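You operate a simulated robot arm through the tools that you are given. There is no shell and no other tool. Be economical: measure what you need, move in short steps, check, and stop when the job is done.

Carry out the task below with a simulated two-armed robot. There is one attempt and no reset: what you move stays moved.

Task
Wind the red foot wheel a quarter turn clockwise, then level up again with the blue one.
Fine: bubble between its lines; both foot levers locked again; the orange level stays on its pad.
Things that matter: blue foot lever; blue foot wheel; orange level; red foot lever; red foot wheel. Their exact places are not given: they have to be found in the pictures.

The check looks at the end state, three seconds after you hand in, the way a careful person would. Anything else that was tipped, shoved, dropped, spilled or broken makes it a failure.

Robot
Two 7-joint arms with two-finger parallel grippers on one trunk, on a base that drives. Base frame: it is fixed to the floor where the robot stands at the start and does not move with it; the origin is under the middle of the robot, x ahead of it, y to its left, z up. Readings come in m, degrees, newtons and seconds.
The left shoulder is at the start at [0.05, 0.187, 0.86], the right one opposite. With the tool pointing down near the work surface each hand reaches from about 0.1 to 0.64 m from the robot's upright axis, wherever it stands, measured 20 degrees to its own side. Places, roughly: blue foot lever [0.5, -1.9, 0.4]; blue foot wheel [0.5, -1.9, 0.5]; red foot lever [0.5, 0, 0.4]; red foot wheel [0.5, 0, 0.5]. Payload 3.43 kg a hand.
Tool frame (each hand has its own): the origin (TCP) lies between the finger pads and is the grasp point; the fingertips stand 0.03 m ahead of it; z points along the fingers, y is the line along which they close. The gripper opens to 0.094 m. The fingers are 0.028 m wide and 0.01 m thick; the gripper's body (0.05 by 0.096 m) begins 0.055 m behind the TCP.
Orientation is that of the tool frame in the base frame, as a unit quaternion [w, x, y, z]. With the fingers straight down and closing along the base's y, the tool's x points along the base's -x, its y along +y and its z along -z.

Tools
- The arms move only by the tool move_arm. It takes "left_series", "right_series" or both (then of equal length, played together; a hand with none holds still); each is a list of rows, each a list of 7 numbers: the shift along the tool's x, y, z in units of 50 mm (1.0 is 50 mm), then the turn, a rotation vector about the tool's x, y, z in units of 6 degrees (1.0 is 6 degrees), then the finger opening in m, from 0 to 0.094. In form: [[x, y, z, wx, wy, wz, fingers], ...]. A call has 1 to 12 rows; each row shifts and turns the commanded pose from where the row before left it, along the tool's axes as they then stand. A call with a number of a shift or a turn outside -1 to 1 is refused whole. A row lasts 0.2 s, in which the tool goes at most 0.05 m and 8.6 degrees; a call with a longer step from one row to the next is refused whole, and so is a gripper value outside its range. Where a pose cannot be reached the arm comes as near as it can. A force on the tool above 40 N (or 10 N above the force at the start of the call, whichever is more), or a blocked arm, ends the call early, and 0.2 s more pass. The fingers move at their own pace (about 0.153 m/s each) and stop on an object; they squeeze with about 32 N. The grip force told is the motor's: it shows also when the fingers shut on nothing. Time passes only in rows, and 0.2 s behind the last, so rows that do not move let the fingers close. It gives the time, the measured TCP pose, the force on the tool (base axes), the opening and the grip force at its end, in the units of the frame above (readings bear some noise), with the torque about the TCP (base axes, N m) and any sound that the robot's microphone picked up.
- Cameras (640 x 400 px; columns grow to the right, rows downward): "scene" is now at [0.1449, 0.0025, 1.0185]; the picture's right is [0.03, -1.00, 0.00], its down [-0.61, -0.02, -0.79] and it looks along [0.79, 0.02, -0.61] (base axes); focal length 265 px, centre (320, 200). "left" rides on the left gripper at [0.076, -0.014, -0.103] in its tool frame; the picture's right is [0.18, 0.98, 0.00], its down [-0.75, 0.14, -0.64] and it looks along [-0.63, 0.12, 0.77] (tool axes); focal length 243 px, centre (320, 200). "right" rides on the right gripper at [0.076, 0.014, -0.102] in its tool frame; the picture's right is [-0.18, 0.98, 0.00], its down [-0.75, -0.14, -0.64] and it looks along [-0.63, -0.12, 0.77] (tool axes); focal length 243 px, centre (320, 200).
- camera(camera): a new picture of that camera. It takes no simulated time.
- move_column(by): slides the trunk up (or, below 0, down) by that many m; the arms and the scene camera ride with it, the base frame stays. It gives what a move gives, with no picture.
- roll_base(legs): drives the robot by 1 to 6 legs, each [ahead, left, turn to the left] in m, m and degrees, along the robot's own axes; the way and the turn of a leg run together, so that a leg with both is an arc; at most 1.5 m and 180 degrees a leg. The arms and the cameras ride along, it lands a little off, and it stops where it bumps. It gives what a move gives.
- turn_head(pan, tilt): turns the head with the scene camera to pan (to the left, within 80 degrees either way) and tilt (down, from -29 to 69), counted from straight ahead of the robot. It gives what a move gives.
- point_at(camera, pixels): there is no depth. For up to 12 entries [column, row, z] of the newest picture of that camera ("zoom" is the newest enlarged one), the place [x, y] in the base frame at which the ray of that pixel passes the height z, good to about 0.002 m. It takes no simulated time.
- inspect(camera, box): a new picture of the part [left, top, right, bottom] of that camera's present view, enlarged. It takes no simulated time.
- hand_in(): hands the job in; it is judged then, once.

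Go step by step. Measure first, check grasps and placings, and put right what went wrong. The budget is 80 turns and 78 pictures, counting those below and the enlarged ones. Unless the task says otherwise, let go and move clear before handing in, and close with one line.

The tools are called after "Request:" as a command line: name --argument value ..., lists and objects as JSON in quotes. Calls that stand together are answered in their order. move_arm: Moves the arms, as the interface text tells. Its arguments: {"type":"object","properties":{"left_series":{"type":"array"},"right_series":{"type":"array"}},"required":[]} The other tools are called the same way: move_column (by) slides the trunk up or down; roll_base (legs) drives the base; turn_head (pan, tilt) turns the head that bears the scene camera; camera (camera) takes a picture; point_at (camera, pixels) gives the place at which the rays of pixels pass given heights; inspect (camera, box) takes an enlarged picture of a part of a camera's view; hand_in () hands the job in.

At the start:

```text
time_s: 0.0
left_position: [0.4787, 0.1964, 0.8212]
left_tcp_rot: [0.0, 0.0, 1.0, 0.0]
left_ft_force: [0.5, 0.9, -0.2]
left_ft_torque: [0.0, 0.04, 0.03]
left_gripper_width: 0.0941
left_finger_force: 0.1
right_position: [0.4001, -0.2393, 0.7666]
right_tcp_rot: [0.0, 0.0, 1.0, 0.001]
right_ft_force: [0.2, -0.1, 0.2]
right_ft_torque: [-0.02, -0.02, -0.01]
right_gripper_width: 0.0941
right_finger_force: 0.1
trunk travel left (down, up): [-0.075, 0.357]
robot x, y, heading: [0.0018, 0.0002, 0.2]
head pan, tilt: [1.6, 37.6]
```

scene: 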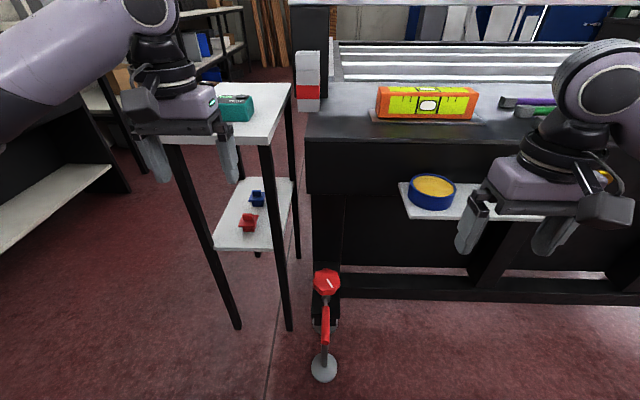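
right: 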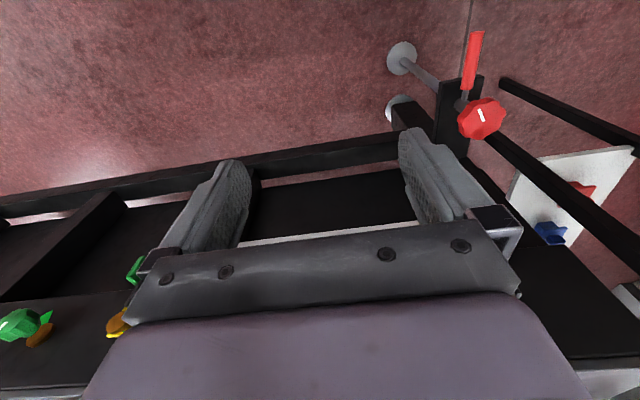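
left: 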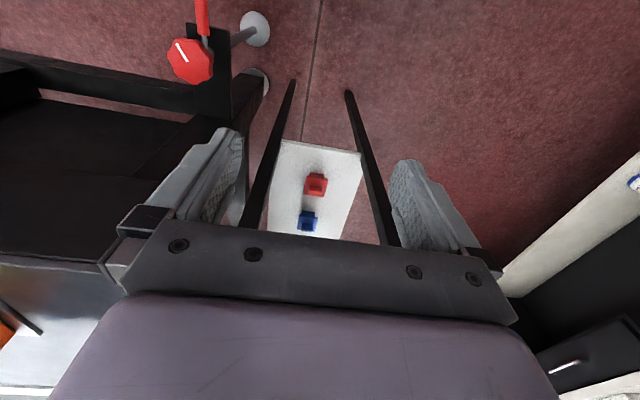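

The red wheel shows at scene (327,282), with its red lever below it at (325,325) and the orange level at (427,103). I'll enlarge these first.

Request:
inspect --camera "scene" --box '[270, 250, 390, 390]'

Request:
inspect --camera "scene" --box '[360, 70, 490, 140]'

Request:
point_at --camera "scene" --pixels '[[327, 282, 0.5], [325, 325, 0.4], [324, 370, 0.0], [427, 103, 0.83], [327, 282, 0.45]]'

```text
2.86 times, centred on (330, 320) of scene
```

zoom: 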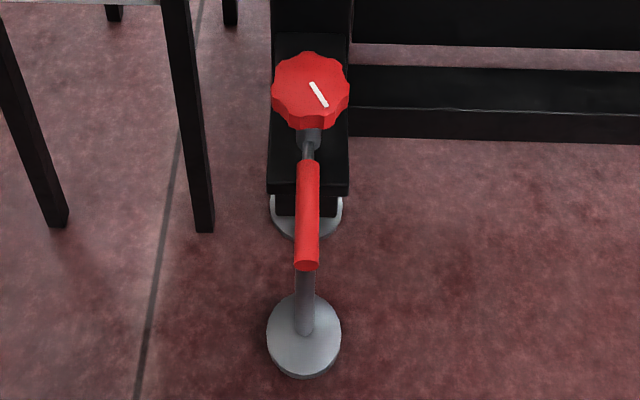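

```text
4.92 times, centred on (425, 105) of scene
```

zoom: 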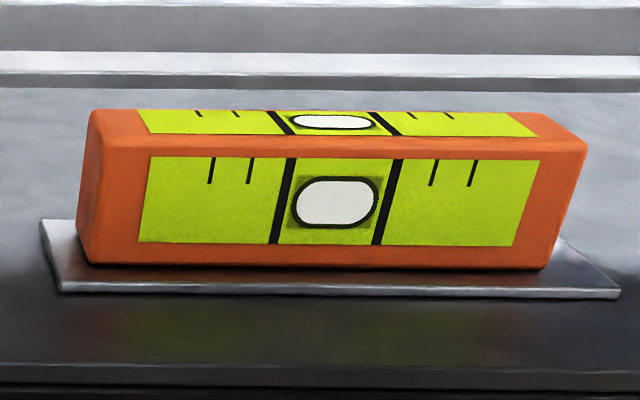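

```text
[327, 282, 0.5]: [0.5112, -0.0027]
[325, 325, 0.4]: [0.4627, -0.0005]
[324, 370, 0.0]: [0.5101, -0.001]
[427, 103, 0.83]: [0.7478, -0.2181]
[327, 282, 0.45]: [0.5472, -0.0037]
```

The level is centred now. I'll triangulate the wheel and lever from two cameras, along with the nearby obstacles.

Request:
point_at --camera "scene" --pixels '[[325, 342, 0.5], [325, 342, 0.4], [325, 342, 0.3], [325, 307, 0.5], [325, 307, 0.4], [327, 280, 0.5], [327, 280, 0.4], [330, 138, 0.806], [290, 328, 0], [240, 328, 0], [403, 218, 0.7], [210, 142, 0.8]]'

Request:
point_at --camera "right" --pixels '[[476, 33, 0.5], [476, 33, 0.4], [476, 33, 0.3], [467, 88, 0.5], [467, 88, 0.4], [481, 117, 0.5], [481, 117, 0.4]]'

Request:
inspect --camera "right" --box '[380, 10, 540, 150]'

Request:
inspect --camera "left" --box '[150, 0, 290, 110]'

```text
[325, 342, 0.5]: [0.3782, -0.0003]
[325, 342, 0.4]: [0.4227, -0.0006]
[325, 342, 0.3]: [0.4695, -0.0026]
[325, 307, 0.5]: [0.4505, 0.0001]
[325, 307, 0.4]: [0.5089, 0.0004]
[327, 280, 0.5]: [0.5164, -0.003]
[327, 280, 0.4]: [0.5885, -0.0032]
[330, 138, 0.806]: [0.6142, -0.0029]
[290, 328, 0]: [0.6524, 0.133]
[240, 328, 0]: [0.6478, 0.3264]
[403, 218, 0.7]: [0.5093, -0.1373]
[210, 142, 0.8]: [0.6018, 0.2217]
```

```text
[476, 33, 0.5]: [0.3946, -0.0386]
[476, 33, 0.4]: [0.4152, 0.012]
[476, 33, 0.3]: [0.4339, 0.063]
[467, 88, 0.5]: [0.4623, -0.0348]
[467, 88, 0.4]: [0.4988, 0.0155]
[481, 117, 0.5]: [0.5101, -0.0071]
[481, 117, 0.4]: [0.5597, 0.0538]
```

```text
2.86 times, centred on (460, 80) of right
```

zoom: 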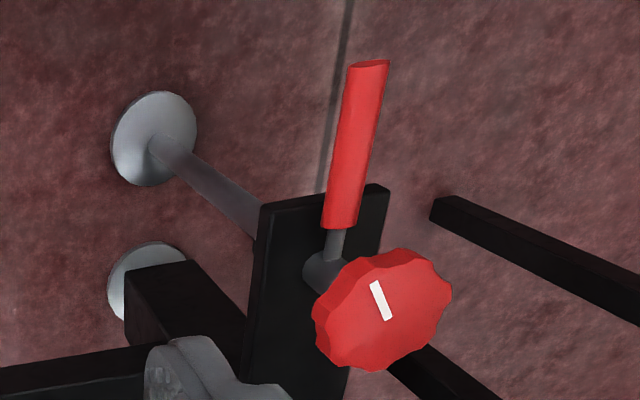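

```text
3.64 times, centred on (220, 55) of left
```

zoom: 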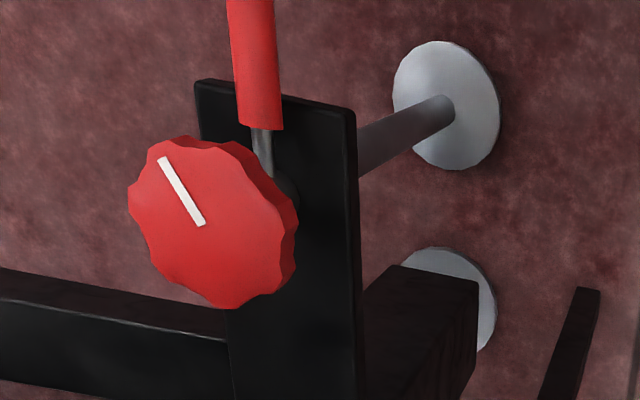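

The lever is a horizontal bar at z≈0.42, from the spindle at (0.51,0) out to x≈0.41. The wheel top is at z≈0.49. Next I'll look to the right for the blue foot.

Request:
turn_head --pan -55 --tilt 25

Request:
camera --camera "scene"

```text
time_s: 1.3
left_position: [0.4795, 0.1962, 0.8216]
left_tcp_rot: [0.0, 0.0, 1.0, 0.0]
left_ft_force: [-0.2, 0.6, -0.5]
left_ft_torque: [0.01, 0.02, -0.01]
left_gripper_width: 0.094
left_finger_force: 0.1
right_position: [0.4, -0.2384, 0.7672]
right_tcp_rot: [-0.001, 0.0, 1.0, 0.0]
right_ft_force: [-0.5, -0.5, -0.6]
right_ft_torque: [-0.02, 0.0, 0.0]
right_gripper_width: 0.0941
right_finger_force: 0.0
trunk travel left (down, up): [-0.075, 0.357]
robot x, y, heading: [-0.0018, -0.0011, 0.2]
head pan, tilt: [-55.0, 25.0]
```

```text
70 pictures are left
```

scene: 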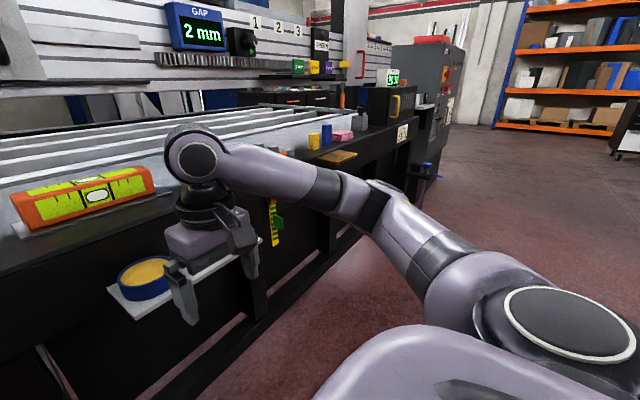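

The blue foot is visible far right at about (430,170). I'll pull the right hand back, shift the base 0.16 m to the right so the left arm can work on the red foot, and look again.

Request:
move_arm --right_series '[[1, 0, 0, 0, 0, 0, 0.094], [1, 0, 0, 0, 0, 0, 0.094]]' --left_series '[[1, 0, 0, 0, 0, 0, 0.094], [0.5, 0, 0, 0, 0, 0, 0.094]]'

Request:
roll_base --legs '[[0, -0.16, 0]]'

Request:
turn_head --pan 15 --tilt 45

Request:
camera --camera "scene"

Request:
camera --camera "left"

```text
time_s: 1.9
left_position: [0.4031, 0.1973, 0.8211]
left_tcp_rot: [0.0, 0.0, 1.0, 0.001]
left_ft_force: [0.0, 0.2, 0.2]
left_ft_torque: [0.04, 0.01, 0.0]
left_gripper_width: 0.094
left_finger_force: 0.0
right_position: [0.3003, -0.2378, 0.7673]
right_tcp_rot: [0.0, 0.0, 1.0, 0.0]
right_ft_force: [0.5, -0.1, 0.0]
right_ft_torque: [-0.01, 0.03, 0.0]
right_gripper_width: 0.0939
right_finger_force: 0.0
trunk travel left (down, up): [-0.075, 0.357]
robot x, y, heading: [0.0007, 0.0002, 0.1]
head pan, tilt: [-55.0, 25.0]
```

```text
time_s: 3.3
left_position: [0.4031, 0.0386, 0.8212]
left_tcp_rot: [0.0, -0.001, 1.0, 0.0]
left_ft_force: [0.1, -0.1, -0.1]
left_ft_torque: [-0.05, -0.01, -0.02]
left_gripper_width: 0.0938
left_finger_force: 0.1
right_position: [0.3012, -0.3956, 0.7668]
right_tcp_rot: [0.0, -0.001, 1.0, 0.0]
right_ft_force: [0.9, 0.4, -0.4]
right_ft_torque: [0.0, 0.02, -0.01]
right_gripper_width: 0.094
right_finger_force: 0.2
trunk travel left (down, up): [-0.075, 0.357]
robot x, y, heading: [0.001, -0.1603, -0.3]
head pan, tilt: [-55.0, 25.0]
```

```text
time_s: 4.7
left_position: [0.4022, 0.039, 0.8202]
left_tcp_rot: [0.0, 0.0, 1.0, 0.0]
left_ft_force: [-0.1, 0.0, -0.1]
left_ft_torque: [-0.01, 0.02, -0.01]
left_gripper_width: 0.0941
left_finger_force: 0.1
right_position: [0.3013, -0.3955, 0.7679]
right_tcp_rot: [-0.001, -0.001, 1.0, 0.0]
right_ft_force: [0.2, 0.2, -0.4]
right_ft_torque: [0.0, 0.04, 0.03]
right_gripper_width: 0.0942
right_finger_force: 0.1
trunk travel left (down, up): [-0.075, 0.357]
robot x, y, heading: [0.0021, -0.1583, 0.1]
head pan, tilt: [15.0, 45.0]
```

```text
69 pictures are left
```

scene: 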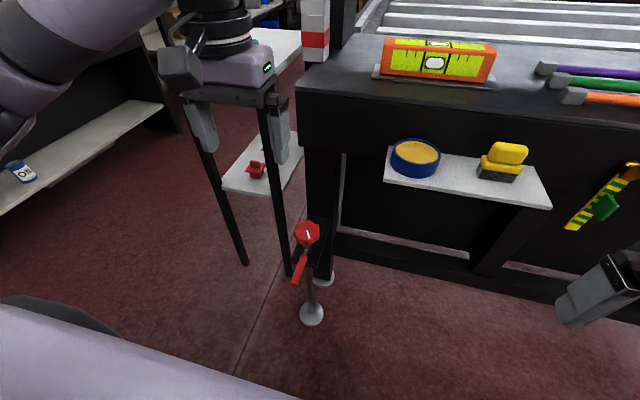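

```text
68 pictures are left
```

left: 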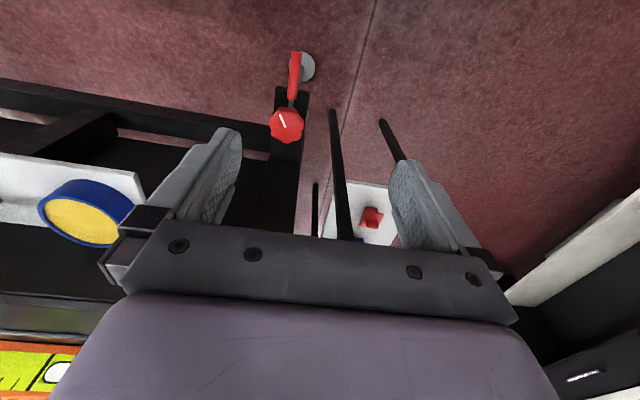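

The wheel shows at scene (307,233) and left (286,124), and the lever at left (294,75). I'll enlarge and triangulate.

Request:
point_at --camera "left" --pixels '[[286, 124, 0.49], [286, 124, 0.45], [295, 55, 0.42], [293, 98, 0.42], [270, 125, 0.485], [304, 125, 0.485], [287, 108, 0.485], [287, 142, 0.485]]'

Request:
point_at --camera "scene" --pixels '[[307, 232, 0.49], [307, 232, 0.45], [295, 283, 0.42], [305, 260, 0.42], [312, 313, 0]]'

Request:
inspect --camera "scene" --box '[260, 200, 360, 330]'

```text
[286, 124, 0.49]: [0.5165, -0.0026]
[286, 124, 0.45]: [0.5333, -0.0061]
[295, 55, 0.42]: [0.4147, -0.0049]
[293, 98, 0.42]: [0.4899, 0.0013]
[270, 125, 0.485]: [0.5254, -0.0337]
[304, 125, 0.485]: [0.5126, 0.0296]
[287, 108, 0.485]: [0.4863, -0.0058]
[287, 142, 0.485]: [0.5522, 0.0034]
```

```text
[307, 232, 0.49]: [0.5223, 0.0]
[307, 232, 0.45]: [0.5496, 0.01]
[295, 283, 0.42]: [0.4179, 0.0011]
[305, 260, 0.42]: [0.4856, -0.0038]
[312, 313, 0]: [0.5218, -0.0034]
```

```text
3.08 times, centred on (310, 265) of scene
```

zoom: 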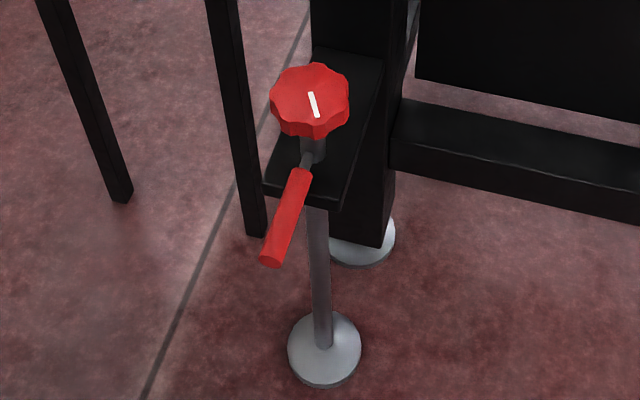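

The wheel centre is ≈(0.518,-0.002) with its top at 0.49. The lever runs along y≈0 from x 0.415 to 0.49. I'll bring the left hand down over the lever, stopping at z≈0.52 to check.

Request:
move_arm --left_series '[[-0.6, -0.78, 0, 0, 0, 0, 0.06], [0, 0, 1, 0, 0, 0, 0.06], [0, 0, 1, 0, 0, 0, 0.06], [0, 0, 1, 0, 0, 0, 0.06], [0, 0, 1, 0, 0, 0, 0.06], [0, 0, 1, 0, 0, 0, 0.06], [0, 0, 1, 0, 0, 0, 0.06], [0, 0, 0, 0, 0, 0, 0.06]]'

Request:
camera --camera "left"

Request:
camera --camera "scene"

```text
time_s: 6.5
left_position: [0.4359, -0.0014, 0.5216]
left_tcp_rot: [-0.001, 0.0, 1.0, 0.0]
left_ft_force: [0.3, 0.9, -1.2]
left_ft_torque: [0.01, 0.0, 0.0]
left_gripper_width: 0.06
left_finger_force: 0.0
right_position: [0.3014, -0.3955, 0.7675]
right_tcp_rot: [0.0, -0.001, 1.0, 0.0]
right_ft_force: [0.0, -0.5, -0.3]
right_ft_torque: [0.01, -0.02, -0.01]
right_gripper_width: 0.0942
right_finger_force: 0.1
trunk travel left (down, up): [-0.075, 0.357]
robot x, y, heading: [0.0004, -0.1543, 0.1]
head pan, tilt: [15.0, 45.0]
```

```text
66 pictures are left
```

left: 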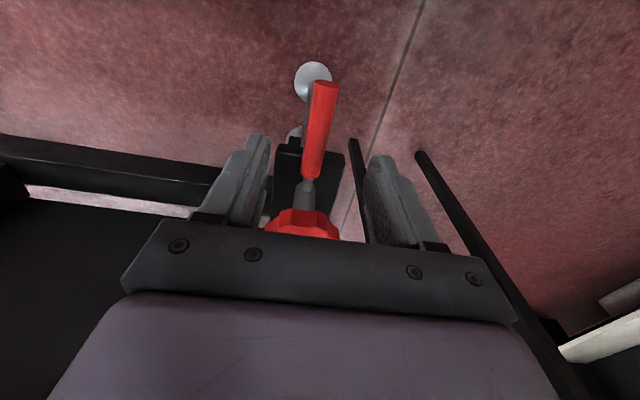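

```text
65 pictures are left
```

scene: 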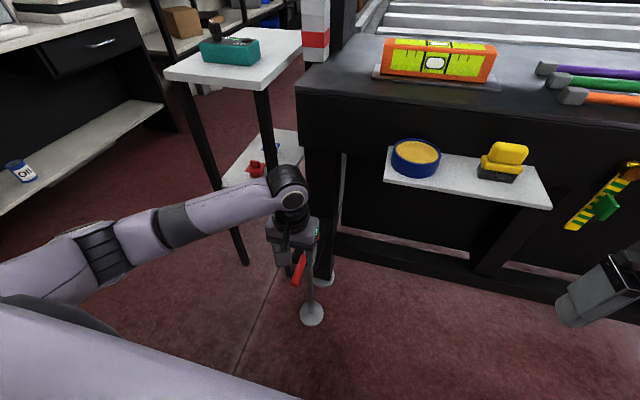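

The fingers straddle the lever in y, and the wheel is just behind them at (303,222). I'll descend to z≈0.43 and close on the lever.

Request:
move_arm --left_series '[[0.1, 0, 0.9, 0, 0, 0, 0.06], [0, 0, 0.9, 0, 0, 0, 0.06], [0, 0, 0, 0, 0, 0, 0.0], [0, 0, 0, 0, 0, 0, 0.0]]'

Request:
camera --camera "left"

```text
time_s: 7.5
left_position: [0.4272, -0.002, 0.4309]
left_tcp_rot: [0.0, 0.0, 1.0, -0.001]
left_ft_force: [-1.1, -6.6, -4.8]
left_ft_torque: [0.0, -0.26, -0.26]
left_gripper_width: 0.0228
left_finger_force: 44.8
right_position: [0.3006, -0.3966, 0.7658]
right_tcp_rot: [0.0, -0.001, 1.0, 0.0]
right_ft_force: [-0.2, 0.6, 0.0]
right_ft_torque: [0.02, 0.04, -0.01]
right_gripper_width: 0.0937
right_finger_force: 0.1
trunk travel left (down, up): [-0.075, 0.357]
robot x, y, heading: [-0.0014, -0.1589, 0.1]
head pan, tilt: [15.0, 45.0]
```

```text
64 pictures are left
```

left: 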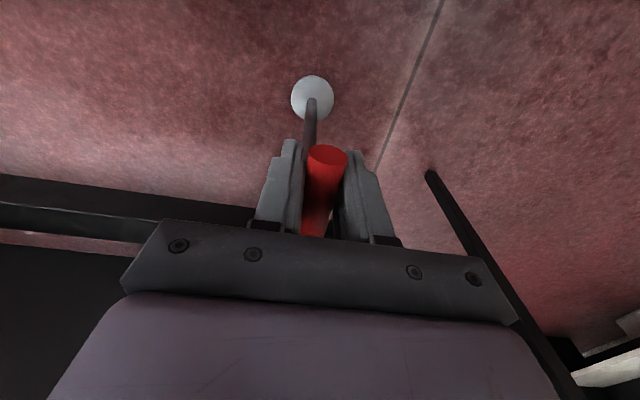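

The lever is held at 23 mm opening. I'll try a small counterclockwise swing toward -y (loosening) about the spindle and watch the force.

Request:
move_arm --left_series '[[-0.01, -0.19, 0, 0, 0, -1, 0], [-0.01, -0.19, 0, 0, 0, -1, 0], [0, 0, 0, 0, 0, 0, 0]]'

Request:
camera --camera "left"

```text
time_s: 8.3
left_position: [0.4289, -0.0194, 0.4303]
left_tcp_rot: [-0.001, -0.105, 0.994, 0.0]
left_ft_force: [-10.8, -6.6, -1.7]
left_ft_torque: [0.11, -0.64, -0.48]
left_gripper_width: 0.0229
left_finger_force: 45.1
right_position: [0.3003, -0.3964, 0.768]
right_tcp_rot: [0.001, -0.001, 1.0, 0.0]
right_ft_force: [0.4, -0.5, 0.1]
right_ft_torque: [-0.02, 0.02, 0.03]
right_gripper_width: 0.0939
right_finger_force: 0.0
trunk travel left (down, up): [-0.075, 0.357]
robot x, y, heading: [0.0022, -0.1593, 0.0]
head pan, tilt: [15.0, 45.0]
```

```text
63 pictures are left
```

left: 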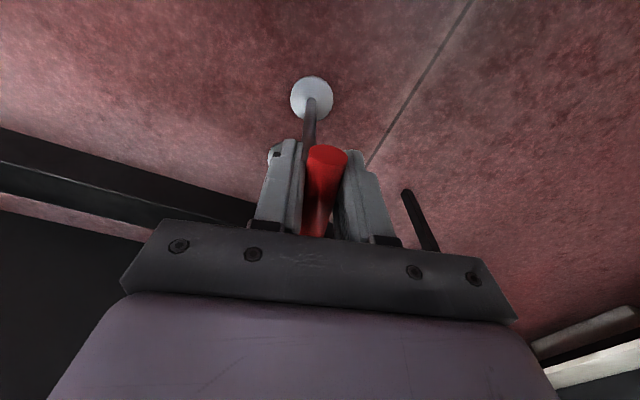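

The lever follows easily, so it swings about the vertical spindle. I'll continue the swing with a slightly smaller radius.

Request:
move_arm --left_series '[[0.03, -0.175, 0, 0, 0, -1, 0], [0.02, -0.175, 0, 0, 0, -1, 0], [-0.01, -0.175, 0, 0, 0, -1, 0], [-0.01, -0.175, 0, 0, 0, -1, 0], [0, 0, 0, 0, 0, 0, 0]]'

```text
time_s: 9.5
left_position: [0.4422, -0.0511, 0.4294]
left_tcp_rot: [0.003, -0.311, 0.95, 0.0]
left_ft_force: [22.5, -0.2, -8.2]
left_ft_torque: [0.11, -0.17, -1.16]
left_gripper_width: 0.0234
left_finger_force: 45.4
right_position: [0.3023, -0.3959, 0.7678]
right_tcp_rot: [-0.001, 0.0, 1.0, 0.0]
right_ft_force: [-1.0, 0.4, 0.3]
right_ft_torque: [0.0, -0.03, 0.02]
right_gripper_width: 0.0942
right_finger_force: 0.0
trunk travel left (down, up): [-0.075, 0.357]
robot x, y, heading: [-0.0019, -0.1577, 0.0]
head pan, tilt: [15.0, 45.0]
```

At 36° the hand is pulled a little inward (22 N), so I'll ease outward and keep swinging.

Request:
move_arm --left_series '[[-0.08, -0.18, 0, 0, 0, -1, 0], [-0.03, -0.18, 0, 0, 0, -1, 0], [0, 0, 0, 0, 0, 0, 0]]'

Request:
camera --camera "left"

Request:
inspect --camera "scene" --box '[230, 180, 370, 330]'

```text
time_s: 10.3
left_position: [0.4554, -0.0659, 0.4306]
left_tcp_rot: [-0.001, -0.406, 0.914, -0.002]
left_ft_force: [1.7, -12.7, 5.0]
left_ft_torque: [0.22, -0.18, -0.91]
left_gripper_width: 0.0233
left_finger_force: 44.7
right_position: [0.3005, -0.3964, 0.7677]
right_tcp_rot: [0.0, -0.001, 1.0, 0.0]
right_ft_force: [0.2, 0.0, -0.1]
right_ft_torque: [-0.02, 0.02, 0.01]
right_gripper_width: 0.0939
right_finger_force: 0.1
trunk travel left (down, up): [-0.075, 0.357]
robot x, y, heading: [-0.0008, -0.1572, 0.2]
head pan, tilt: [15.0, 45.0]
```

```text
62 pictures are left
```

left: 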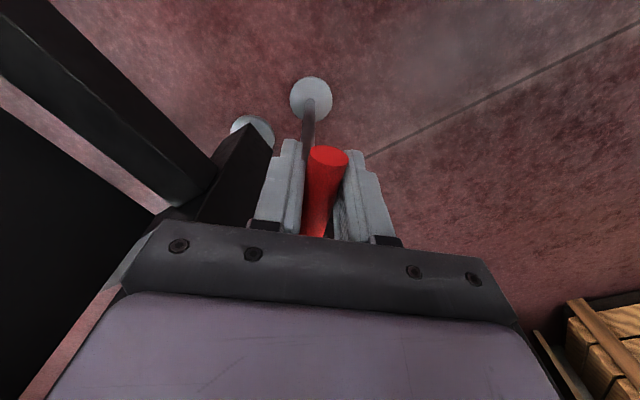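

```text
2.67 times, centred on (300, 255) of scene
```

zoom: 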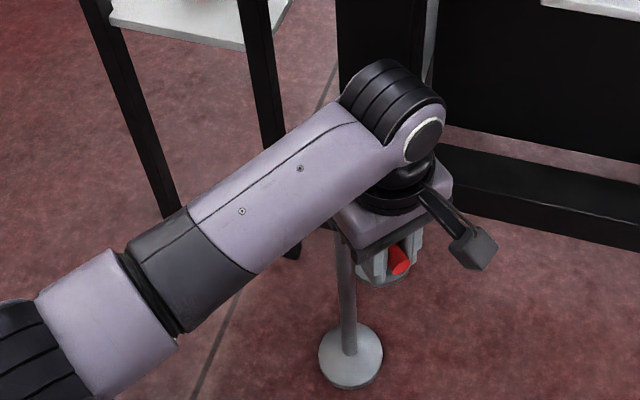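

It's at 48° with no stop yet. I'll continue with r≈0.086.

Request:
move_arm --left_series '[[-0.01, -0.18, 0, 0, 0, -1, 0], [-0.01, -0.18, 0, 0, 0, -1, 0], [-0.01, -0.18, 0, 0, 0, -1, 0], [-0.01, -0.18, 0, 0, 0, -1, 0], [0, 0, 0, 0, 0, 0, 0]]'

```text
time_s: 11.5
left_position: [0.486, -0.0849, 0.4296]
left_tcp_rot: [-0.005, -0.587, 0.809, -0.003]
left_ft_force: [1.4, -29.5, -7.3]
left_ft_torque: [0.44, -0.21, -1.06]
left_gripper_width: 0.0233
left_finger_force: 45.3
right_position: [0.3006, -0.396, 0.7665]
right_tcp_rot: [0.0, 0.0, 1.0, 0.0]
right_ft_force: [-0.2, 1.1, 0.2]
right_ft_torque: [-0.05, 0.02, -0.01]
right_gripper_width: 0.0941
right_finger_force: 0.2
trunk travel left (down, up): [-0.075, 0.357]
robot x, y, heading: [0.0005, -0.1605, -0.0]
head pan, tilt: [15.0, 45.0]
```

It's at 72° with outward tension (-29 N in y). I'll ease outward and finish toward 90°.

Request:
move_arm --left_series '[[0.07, -0.185, 0, 0, 0, -1, 0], [0.03, -0.185, 0, 0, 0, -1, 0], [0, -0.185, 0, 0, 0, -1, 0], [0, 0, 0, 0, 0, 0, 0]]'

Request:
inspect --camera "scene" --box '[230, 180, 370, 330]'

```text
time_s: 11.9
left_position: [0.4874, -0.0847, 0.4301]
left_tcp_rot: [-0.01, -0.633, 0.774, 0.011]
left_ft_force: [-17.2, 7.6, 17.4]
left_ft_torque: [0.22, 0.13, -1.21]
left_gripper_width: 0.0257
left_finger_force: 44.8
right_position: [0.3006, -0.3943, 0.7684]
right_tcp_rot: [0.001, -0.001, 1.0, 0.001]
right_ft_force: [0.2, 0.1, -0.7]
right_ft_torque: [0.03, 0.0, 0.05]
right_gripper_width: 0.0941
right_finger_force: 0.1
trunk travel left (down, up): [-0.075, 0.357]
robot x, y, heading: [0.0019, -0.158, 0.3]
head pan, tilt: [15.0, 45.0]
stopped in row 2 (left hand): the force on the tool passed its limit (the readings are from after the stop); the commanded pose is now the measured one
```

```text
2.67 times, centred on (300, 255) of scene
```

zoom: 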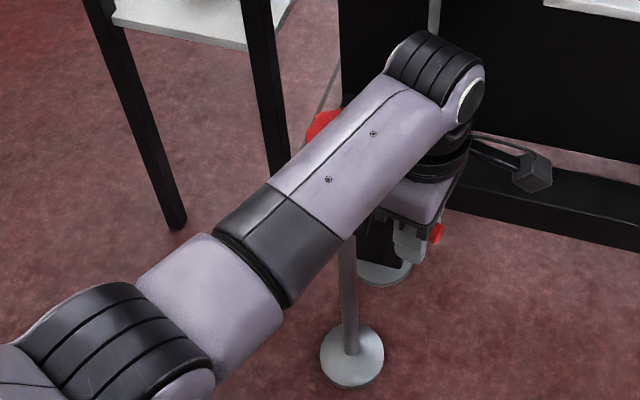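

The swing met a hard stop at about 72°, so the lever should be fully open. I'll let go, lift clear, back off and look.

Request:
move_arm --left_series '[[0, 0, 0, 0, 0, 0, 0.05], [0, 0, 0, 0, 0, 0, 0.05], [0, 0, -1, 0, 0, 0, 0.05], [0, 0, -1, 0, 0, 0, 0.05], [0, 0, -1, 0, 0, 0, 0.05], [0, 0, -1, 0, 0, 0, 0.05], [0, 0, -1, 0, 0, 1, 0.08], [0.5, 0, 0, 0, 0, 1, 0.08], [0.5, 0, 0, 0, 0, 1, 0.08], [0, 0, 0, 0, 0, 1, 0.08], [0, 0, 0, 0, 0, 1, 0.08]]'

Request:
camera --camera "left"

Request:
camera --camera "scene"

```text
time_s: 14.3
left_position: [0.5511, -0.1027, 0.6439]
left_tcp_rot: [0.005, -0.472, 0.881, 0.019]
left_ft_force: [0.1, -0.1, 0.3]
left_ft_torque: [-0.01, 0.02, 0.01]
left_gripper_width: 0.0801
left_finger_force: 0.1
left hand out of reach, approached as far as the arm can: row 5, 6, 7
right_position: [0.3017, -0.3936, 0.7685]
right_tcp_rot: [0.0, -0.002, 1.0, -0.001]
right_ft_force: [-0.2, 0.5, 0.0]
right_ft_torque: [0.04, 0.03, 0.02]
right_gripper_width: 0.094
right_finger_force: 0.1
trunk travel left (down, up): [-0.075, 0.357]
robot x, y, heading: [-0.0033, -0.1557, 0.1]
head pan, tilt: [15.0, 45.0]
stopped in row 11 (left hand): the force on the tool passed its limit (the readings are from after the stop); the commanded pose is now the measured one
```

```text
59 pictures are left
```

left: 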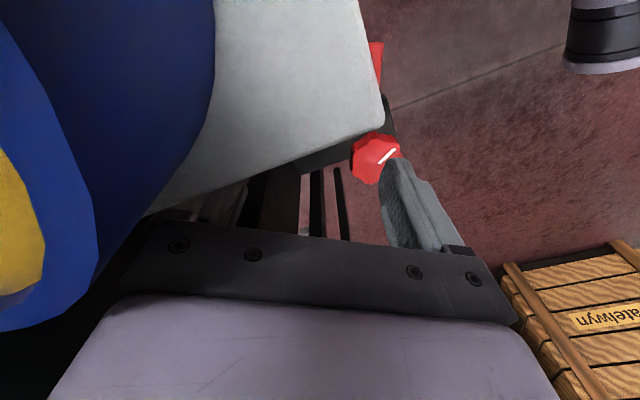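

```text
58 pictures are left
```

scene: 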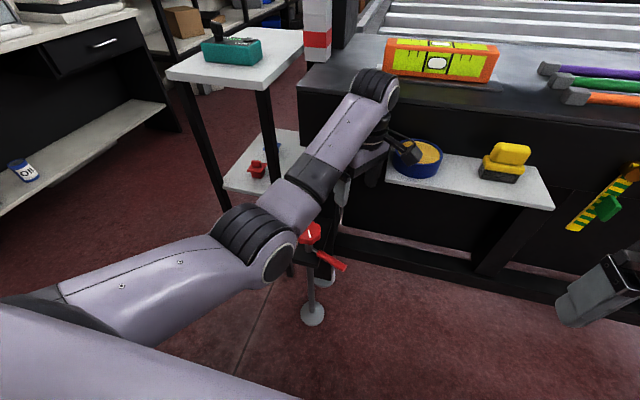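

The hand was squeezed next to the tin shelf (left view, shelf at (280,80)). I'll move directly away along tool +y, and the tin looks unmoved.

Request:
move_arm --left_series '[[0, 0.3, 0, 0, 0, 0, 0.08], [0, 0.7, 0, 0, 0, 0, 0.08], [0, 0.9, 0, 0, 0, 0, 0.08], [0, 0.6, 0, 0, 0, 0, 0.08], [0, 0, 0, 0, 0, 0, 0.08]]'

Request:
camera --camera "scene"

```text
time_s: 15.7
left_position: [0.5352, 0.0163, 0.5934]
left_tcp_rot: [0.037, -0.509, 0.858, 0.047]
left_ft_force: [0.0, -0.2, 0.3]
left_ft_torque: [-0.01, -0.04, 0.01]
left_gripper_width: 0.0802
left_finger_force: 0.0
left hand out of reach, approached as far as the arm can: row 1, 2, 3, 4
right_position: [0.3016, -0.3951, 0.7672]
right_tcp_rot: [0.0, -0.003, 1.0, 0.0]
right_ft_force: [-0.2, 0.3, -0.2]
right_ft_torque: [0.03, 0.0, -0.01]
right_gripper_width: 0.094
right_finger_force: 0.1
trunk travel left (down, up): [-0.075, 0.357]
robot x, y, heading: [0.0013, -0.1576, 0.2]
head pan, tilt: [15.0, 45.0]
stopped in row 5 (left hand): the arm was blocked; the commanded pose is now the measured one
```

```text
57 pictures are left
```

scene: 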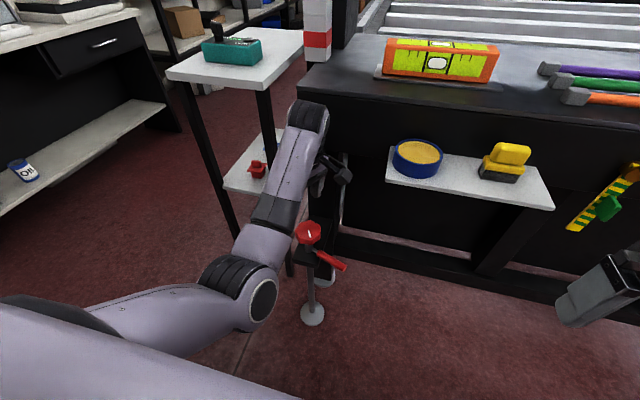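

The left arm is in an awkward stretched pose at (0.535,0.016,0.593). I'll pull it back toward -x while unwinding the yaw.

Request:
move_arm --left_series '[[0.24, 0.44, 0, 0, 0, 0, 0.08], [0.24, 0.44, 0, 0, 0, 0, 0.08], [0.24, 0.44, 0, 0, 0, 0, 0.08], [0.24, 0.44, 0, 0, 0, 0, 0.08], [0, 0, 0, 0, 0, 1, 0.08], [0, 0, 0, 0, 0, 1, 0.08], [0, 0, 0, 0, 0, 1, 0.08], [0, 0, 0, 0, 0, 1, 0.08], [0, 0, 0, 0, 0, 1, 0.08], [0, 0, 0, 0, 0, 1, 0.08]]'

Request:
camera --camera "scene"

```text
time_s: 16.4
left_position: [0.5012, 0.0856, 0.5761]
left_tcp_rot: [0.066, -0.54, 0.834, 0.088]
left_ft_force: [-0.1, -0.6, 0.5]
left_ft_torque: [0.01, -0.01, 0.0]
left_gripper_width: 0.0798
left_finger_force: 0.0
left hand out of reach, approached as far as the arm can: row 2, 3
right_position: [0.3017, -0.393, 0.7669]
right_tcp_rot: [-0.001, -0.002, 1.0, 0.0]
right_ft_force: [0.5, 0.1, -0.5]
right_ft_torque: [0.0, 0.01, 0.0]
right_gripper_width: 0.0941
right_finger_force: 0.1
trunk travel left (down, up): [-0.075, 0.357]
robot x, y, heading: [0.0041, -0.1516, 0.1]
head pan, tilt: [15.0, 45.0]
stopped in row 3 (left hand): the arm was blocked; the commanded pose is now the measured one
```

```text
56 pictures are left
```

scene: 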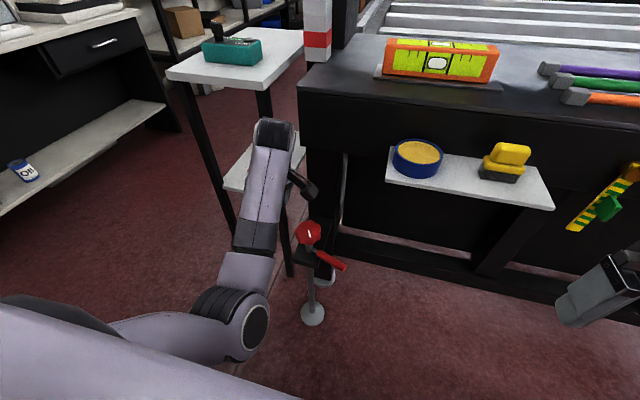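

No contact force, so this looks like a joint limit. I'll unwind the yaw only, in place.

Request:
move_arm --left_series '[[0, 0, 0, 0, 0, 1, 0.08], [0, 0, 0, 0, 0, 1, 0.08], [0, 0, 0, 0, 0, 1, 0.08], [0, 0, 0, 0, 0, 1, 0.08], [0, 0, 0, 0, 0, 1, 0.08]]'

Request:
camera --camera "scene"

```text
time_s: 17.6
left_position: [0.5008, 0.0849, 0.5762]
left_tcp_rot: [0.042, -0.306, 0.946, 0.101]
left_ft_force: [0.3, 0.0, -0.5]
left_ft_torque: [0.02, 0.03, -0.01]
left_gripper_width: 0.08
left_finger_force: 0.0
right_position: [0.3016, -0.3937, 0.7664]
right_tcp_rot: [0.0, -0.002, 1.0, 0.0]
right_ft_force: [-0.5, 0.0, 0.2]
right_ft_torque: [0.0, -0.02, 0.0]
right_gripper_width: 0.0939
right_finger_force: 0.0
trunk travel left (down, up): [-0.075, 0.357]
robot x, y, heading: [0.0005, -0.1575, 0.0]
head pan, tilt: [15.0, 45.0]
```

```text
55 pictures are left
```

scene: 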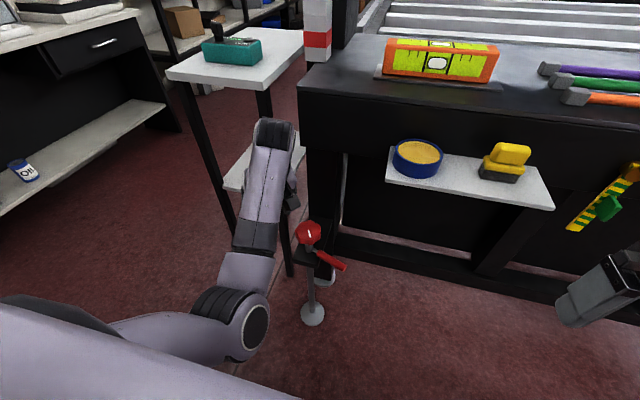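

Unwinding works. I'll finish straightening exactly to tool-down with no yaw, then raise to z≈0.63 over the front of the wheel.

Request:
move_arm --left_series '[[0, 0, 0, 0.33, 0.137, 0.99, 0.09], [0, 0, 0, 0.33, 0.137, 0.99, 0.09], [0, 0, 0, 0.33, 0.137, 0.99, 0.09], [0, 0, 0, 0.33, 0.137, 0.99, 0.09], [0, 0, 0, 0.33, 0.137, 0.99, 0.09], [0, 0, 0, 0.33, 0.137, 0.99, 0.09], [0.8, 0, -0.5, 0, 0, 0, 0.09], [0.8, 0, -0.8, 0, 0, 0, 0.09], [0, 0, 0, 0, 0, 0, 0.09]]'

Request:
camera --camera "left"

Request:
camera --camera "scene"

```text
refused: row 8 steps farther than a row can; nothing moved
```

```text
54 pictures are left
```

left: 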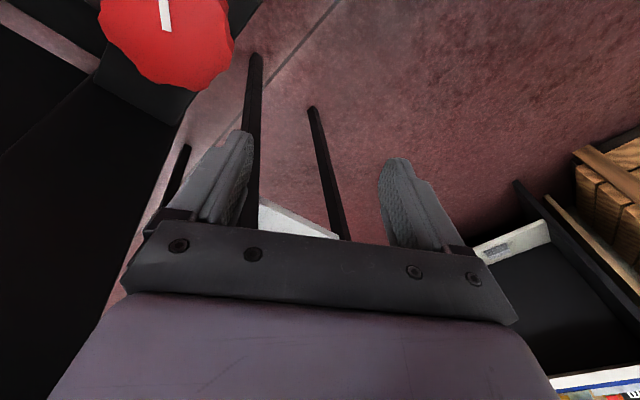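

```text
53 pictures are left
```

scene: 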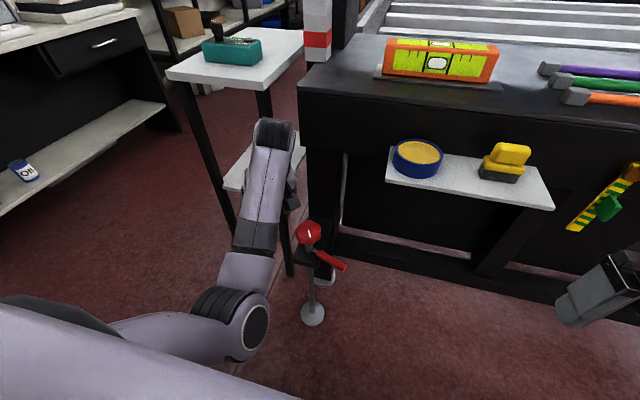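

The last step was too long and the call was refused. I'll retry with smaller rows.

Request:
move_arm --left_series '[[0, 0, 0, 0.33, 0.137, 0.99, 0.09], [0, 0, 0, 0.33, 0.137, 0.99, 0.09], [0, 0, 0, 0.33, 0.137, 0.99, 0.09], [0, 0, 0, 0.33, 0.137, 0.99, 0.09], [0, 0, 0, 0.33, 0.137, 0.99, 0.09], [0, 0, 0, 0.33, 0.137, 0.99, 0.09], [0.7, 0, -0.5, 0, 0, 0, 0.09], [0.7, 0, -0.5, 0, 0, 0, 0.09], [0, 0, 0, 0, 0, 0, 0.09]]'

Request:
camera --camera "left"

```text
time_s: 19.8
left_position: [0.4764, 0.1649, 0.5809]
left_tcp_rot: [-0.001, -0.04, 0.998, 0.045]
left_ft_force: [-1.0, 0.1, -0.1]
left_ft_torque: [-0.01, 0.0, 0.01]
left_gripper_width: 0.0898
left_finger_force: 0.0
left hand out of reach, approached as far as the arm can: row 7, 8
right_position: [0.3012, -0.3936, 0.7671]
right_tcp_rot: [-0.001, -0.003, 1.0, 0.0]
right_ft_force: [-0.4, 0.4, 0.6]
right_ft_torque: [0.04, -0.02, -0.01]
right_gripper_width: 0.094
right_finger_force: 0.1
trunk travel left (down, up): [-0.075, 0.357]
robot x, y, heading: [0.0016, -0.1505, 0.1]
head pan, tilt: [15.0, 45.0]
stopped in row 9 (left hand): the arm was blocked; the commanded pose is now the measured one
```

```text
52 pictures are left
```

left: 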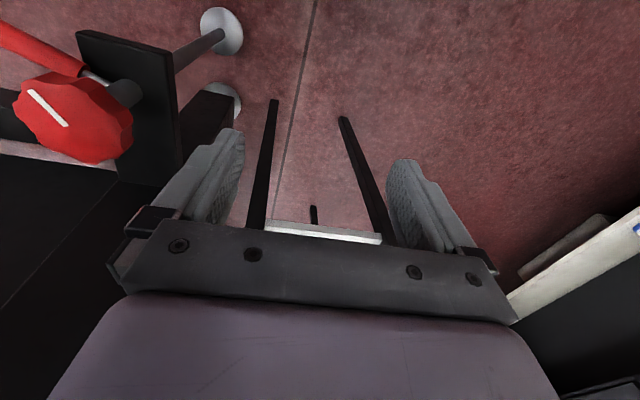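

The wheel mark is unchanged and the arm is limited by a joint. I'll try a pure upward move to get out.

Request:
move_arm --left_series '[[0, 0, -0.5, 0, 0, 0, 0.09], [0, 0, -0.5, 0, 0, 0, 0.09], [0, 0, -0.5, 0, 0, 0, 0.09], [0, 0, -0.5, 0, 0, 0, 0.09]]'

Request:
turn_head --pan 30 --tilt 50

Request:
camera --camera "scene"

```text
time_s: 20.8
left_position: [0.4893, 0.1948, 0.6685]
left_tcp_rot: [-0.003, -0.058, 0.997, 0.057]
left_ft_force: [0.0, 0.1, -0.4]
left_ft_torque: [-0.01, 0.02, -0.02]
left_gripper_width: 0.09
left_finger_force: 0.1
left hand out of reach, approached as far as the arm can: row 2, 3, 4
right_position: [0.3026, -0.3937, 0.7666]
right_tcp_rot: [0.0, -0.003, 1.0, 0.0]
right_ft_force: [0.2, 0.7, -0.3]
right_ft_torque: [-0.01, 0.03, 0.02]
right_gripper_width: 0.0942
right_finger_force: 0.1
trunk travel left (down, up): [-0.075, 0.357]
robot x, y, heading: [-0.0011, -0.1562, 0.3]
head pan, tilt: [15.0, 45.0]
```

```text
time_s: 21.6
left_position: [0.4911, 0.1933, 0.6709]
left_tcp_rot: [0.0, -0.057, 0.997, 0.056]
left_ft_force: [0.2, -0.2, 0.6]
left_ft_torque: [0.0, 0.01, 0.02]
left_gripper_width: 0.0903
left_finger_force: 0.0
right_position: [0.3018, -0.3943, 0.7665]
right_tcp_rot: [0.002, -0.003, 1.0, -0.001]
right_ft_force: [-0.8, -0.9, 0.3]
right_ft_torque: [0.05, 0.01, 0.03]
right_gripper_width: 0.0943
right_finger_force: 0.0
trunk travel left (down, up): [-0.075, 0.357]
robot x, y, heading: [0.0003, -0.1597, 0.1]
head pan, tilt: [30.0, 50.0]
```

```text
51 pictures are left
```

scene: 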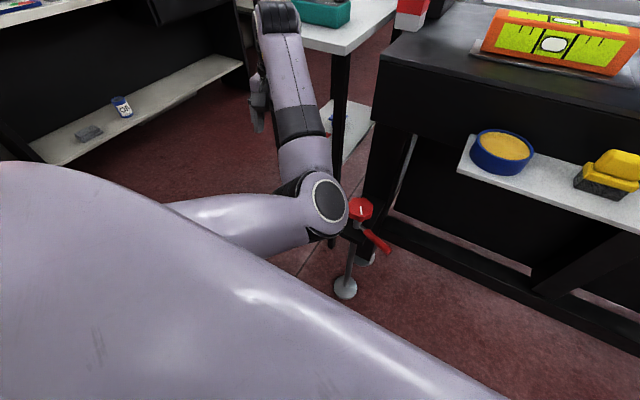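

The left elbow has folded inward, over the wheel. I'll back the base off 0.3 m so I can sort out the arm in free space.

Request:
roll_base --legs '[[-0.3, 0, 0]]'

Request:
move_arm --left_series '[[0, 0, -1, 0, 0, 0, 0.09], [0, 0, -1, 0, 0, 0, 0.09], [0, 0, -1, 0, 0, 0, 0.09], [0, 0, 0, 0, 0, 0, 0.09]]'

Request:
camera --camera "scene"

```text
time_s: 23.6
left_position: [0.1896, 0.1948, 0.6725]
left_tcp_rot: [0.002, -0.061, 0.997, 0.054]
left_ft_force: [0.6, -0.5, 0.5]
left_ft_torque: [-0.01, 0.0, -0.01]
left_gripper_width: 0.0898
left_finger_force: 0.2
right_position: [0.0033, -0.3944, 0.7666]
right_tcp_rot: [0.0, -0.008, 1.0, 0.0]
right_ft_force: [-0.4, -0.1, 0.3]
right_ft_torque: [-0.01, -0.01, 0.0]
right_gripper_width: 0.0942
right_finger_force: 0.1
trunk travel left (down, up): [-0.075, 0.357]
robot x, y, heading: [-0.2982, -0.1577, 0.7]
head pan, tilt: [30.0, 50.0]
```

```text
time_s: 24.6
left_position: [0.2038, 0.196, 0.8205]
left_tcp_rot: [0.001, -0.065, 0.996, 0.054]
left_ft_force: [-0.4, -0.6, -0.2]
left_ft_torque: [0.04, -0.02, 0.0]
left_gripper_width: 0.0901
left_finger_force: 0.1
left hand out of reach, approached as far as the arm can: row 2, 3
right_position: [0.0037, -0.3939, 0.7675]
right_tcp_rot: [0.0, -0.006, 1.0, 0.001]
right_ft_force: [-0.6, 0.3, -0.6]
right_ft_torque: [0.02, -0.03, -0.04]
right_gripper_width: 0.0938
right_finger_force: 0.0
trunk travel left (down, up): [-0.075, 0.357]
robot x, y, heading: [-0.2979, -0.1612, 0.8]
head pan, tilt: [30.0, 50.0]
```

```text
50 pictures are left
```

scene: 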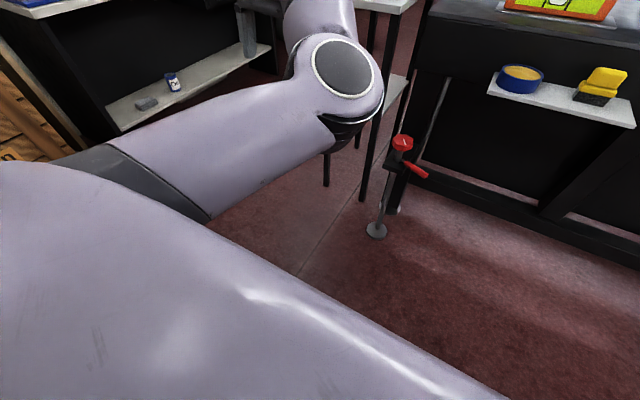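

The left hand is at (0.50,0.36) relative to the robot with the elbow inward. I'll try to bring it back to its starting pose in free space, step by step.

Request:
move_arm --left_series '[[0, -0.8, 0, 0, 0, 0, 0.09], [0, -0.8, 0, 0, 0, 0, 0.09], [0, -0.8, 0, 0, 0, 0, 0.09], [0, -0.8, 0, 0, 0, 0, 0.09], [0, 0, 0, 0, 0, 0, 0.09]]'

Request:
camera --camera "scene"

```text
time_s: 25.8
left_position: [0.2828, 0.0728, 0.8088]
left_tcp_rot: [0.001, -0.065, 0.996, 0.054]
left_ft_force: [0.2, 0.2, -1.3]
left_ft_torque: [0.0, -0.01, -0.03]
left_gripper_width: 0.0899
left_finger_force: 0.0
left hand out of reach, approached as far as the arm can: row 1, 2, 3, 4
right_position: [0.0045, -0.3939, 0.7676]
right_tcp_rot: [0.0, -0.006, 1.0, -0.001]
right_ft_force: [0.5, 1.1, -0.2]
right_ft_torque: [0.02, 0.0, 0.0]
right_gripper_width: 0.0941
right_finger_force: 0.0
trunk travel left (down, up): [-0.075, 0.357]
robot x, y, heading: [-0.2999, -0.1601, 1.0]
head pan, tilt: [30.0, 50.0]
```

```text
49 pictures are left
```

scene: 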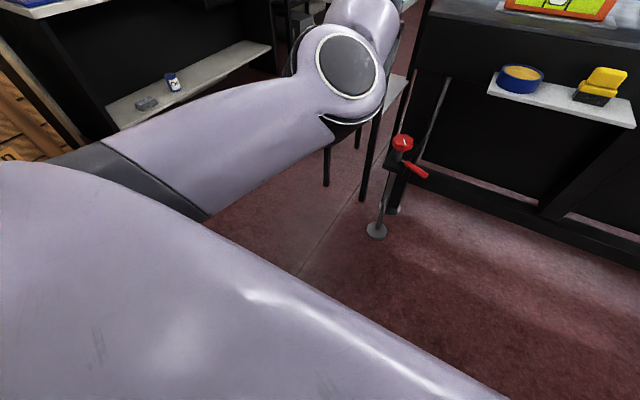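

The arm still rides a joint limit. The counterclockwise yaw caused this, so I'll yaw the hand the other way (clockwise) here in free space and see whether the elbow swings out.

Request:
move_arm --left_series '[[0, 0, 0, 0, 0, 1, 0.09], [0, 0, 0, 0, 0, 1, 0.09], [0, 0, 0, 0, 0, 1, 0.09], [0, 0, 0, 0, 0, 1, 0.09], [0, 0, 0, 0, 0, 1, 0.09], [0, 0, 0, 0, 0, 1, 0.09], [0, 0, 0, 0, 0, 1, 0.09], [0, 0, 0, 0, 0, 1, 0.09], [0, 0, 0, 0, 0, 1, 0.09], [0, 0, 0, 0, 0, 1, 0.09]]'

Request:
camera --camera "scene"

```text
time_s: 28.0
left_position: [0.2818, 0.0748, 0.8089]
left_tcp_rot: [-0.026, 0.442, 0.896, 0.048]
left_ft_force: [-0.2, -1.0, 0.8]
left_ft_torque: [-0.01, -0.03, 0.02]
left_gripper_width: 0.0902
left_finger_force: 0.1
right_position: [0.0041, -0.3937, 0.7669]
right_tcp_rot: [0.0, -0.006, 1.0, 0.0]
right_ft_force: [0.4, -0.1, -0.8]
right_ft_torque: [0.0, 0.03, 0.02]
right_gripper_width: 0.094
right_finger_force: 0.1
trunk travel left (down, up): [-0.075, 0.357]
robot x, y, heading: [-0.3027, -0.1573, 0.7]
head pan, tilt: [30.0, 50.0]
```

```text
48 pictures are left
```

scene: 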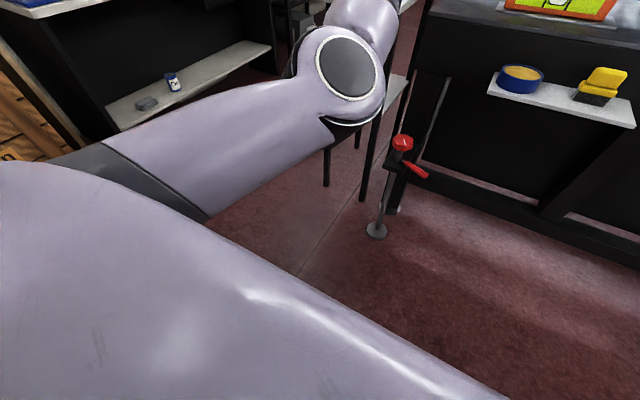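

Only the last joint turned. I'll try raising the hand well up (0.25 m) in free space, which should relieve the wrist bend.

Request:
move_arm --left_series '[[0, 0, -0.9, 0, 0, -1, 0.09], [0, 0, -0.9, 0, 0, -1, 0.09], [0, 0, -0.9, 0, 0, -1, 0.09], [0, 0, -0.9, 0, 0, -1, 0.09], [0, 0, -0.9, 0, 0, -1, 0.09], [0, 0, 0, 0, 0, -1, 0.09], [0, 0, 0, 0, 0, -1, 0.09], [0, 0, 0, 0, 0, -1, 0.09], [0, 0, 0, 0, 0, -0.8, 0.09]]'

Request:
move_arm --left_series '[[0.8, 0, 0, 0, 0, 0, 0.09], [0.8, 0, 0, 0, 0, 0, 0.09], [0.8, 0, 0, 0, 0, 0, 0.09], [0.8, 0, 0, 0, 0, 0, 0.09]]'

Request:
camera --camera "scene"

```text
time_s: 30.0
left_position: [0.2234, 0.079, 0.9893]
left_tcp_rot: [-0.002, 0.0, 0.999, 0.054]
left_ft_force: [0.2, 0.7, 0.2]
left_ft_torque: [-0.01, -0.02, -0.01]
left_gripper_width: 0.0901
left_finger_force: 0.0
left hand out of reach, approached as far as the arm can: row 3, 4, 5
right_position: [0.0036, -0.3941, 0.7678]
right_tcp_rot: [0.0, -0.007, 1.0, -0.001]
right_ft_force: [-0.7, -0.2, 0.3]
right_ft_torque: [-0.05, -0.03, -0.02]
right_gripper_width: 0.0941
right_finger_force: 0.1
trunk travel left (down, up): [-0.075, 0.357]
robot x, y, heading: [-0.3008, -0.159, 0.6]
head pan, tilt: [30.0, 50.0]
```

```text
time_s: 31.0
left_position: [0.0888, 0.1339, 1.0066]
left_tcp_rot: [-0.01, -0.01, 1.0, 0.013]
left_ft_force: [0.4, -0.2, 0.2]
left_ft_torque: [-0.02, -0.01, -0.01]
left_gripper_width: 0.0899
left_finger_force: 0.0
left hand out of reach, approached as far as the arm can: row 2, 3, 4
right_position: [0.0041, -0.3934, 0.7677]
right_tcp_rot: [0.0, -0.007, 1.0, 0.0]
right_ft_force: [-0.5, -0.2, 0.1]
right_ft_torque: [0.0, -0.01, 0.01]
right_gripper_width: 0.094
right_finger_force: 0.0
trunk travel left (down, up): [-0.075, 0.357]
robot x, y, heading: [-0.2984, -0.1592, 0.5]
head pan, tilt: [30.0, 50.0]
```

```text
47 pictures are left
```

scene: 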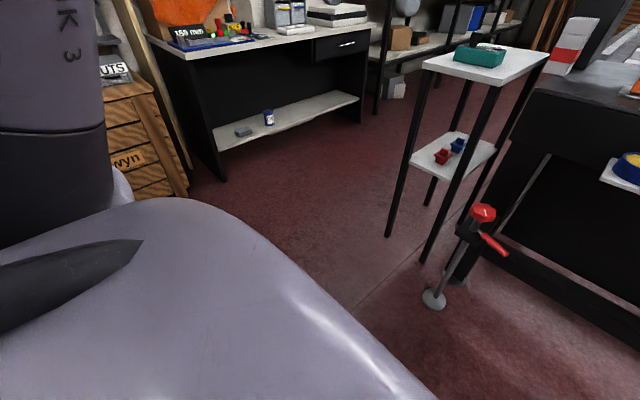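

The elbow seems to have swung out of view, i.e. outward. I'll bring the hand to its nominal pose (0.40,0.20,0.82 relative) to confirm it is free.

Request:
move_arm --left_series '[[0, -0.6, 0, 0, 0, 0, 0.09], [0, -0.6, 0, 0, 0, 0, 0.09], [0, -0.6, 0, 0, 0, 0, 0.09], [0, 0, 0.9, 0, 0, 0, 0.09], [0, 0, 0.9, 0, 0, 0, 0.09], [0, 0, 0.9, 0, 0, 0, 0.09], [0, 0, 0.9, 0, 0, 0, 0.09], [0, 0, 0, 0, 0, 0, 0.09]]'

Request:
turn_head --pan 5 --tilt 45

Request:
camera --camera "scene"

```text
time_s: 32.8
left_position: [0.1586, 0.1378, 0.8934]
left_tcp_rot: [0.008, -0.008, 0.999, 0.038]
left_ft_force: [0.5, 0.3, -0.1]
left_ft_torque: [0.03, 0.0, 0.01]
left_gripper_width: 0.0902
left_finger_force: 0.0
left hand out of reach, approached as far as the arm can: row 1, 2, 3, 4, 5, 6, 7
right_position: [0.0047, -0.3938, 0.7685]
right_tcp_rot: [0.0, -0.006, 1.0, 0.0]
right_ft_force: [0.0, 0.5, -1.8]
right_ft_torque: [-0.02, -0.01, 0.0]
right_gripper_width: 0.0942
right_finger_force: 0.0
trunk travel left (down, up): [-0.075, 0.357]
robot x, y, heading: [-0.3031, -0.1602, 1.0]
head pan, tilt: [30.0, 50.0]
```

```text
time_s: 33.7
left_position: [0.159, 0.1378, 0.8897]
left_tcp_rot: [0.002, -0.008, 0.999, 0.036]
left_ft_force: [-0.2, 0.1, 1.1]
left_ft_torque: [-0.02, 0.01, 0.03]
left_gripper_width: 0.0901
left_finger_force: 0.1
right_position: [0.0047, -0.3937, 0.7684]
right_tcp_rot: [0.0, -0.008, 1.0, 0.0]
right_ft_force: [-0.1, 0.2, -0.4]
right_ft_torque: [0.0, 0.0, 0.04]
right_gripper_width: 0.094
right_finger_force: 0.2
trunk travel left (down, up): [-0.075, 0.357]
robot x, y, heading: [-0.3005, -0.1604, 0.5]
head pan, tilt: [5.0, 45.0]
```

```text
46 pictures are left
```

scene: 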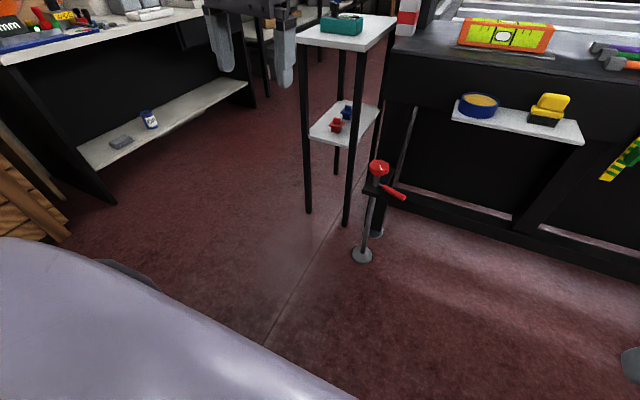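

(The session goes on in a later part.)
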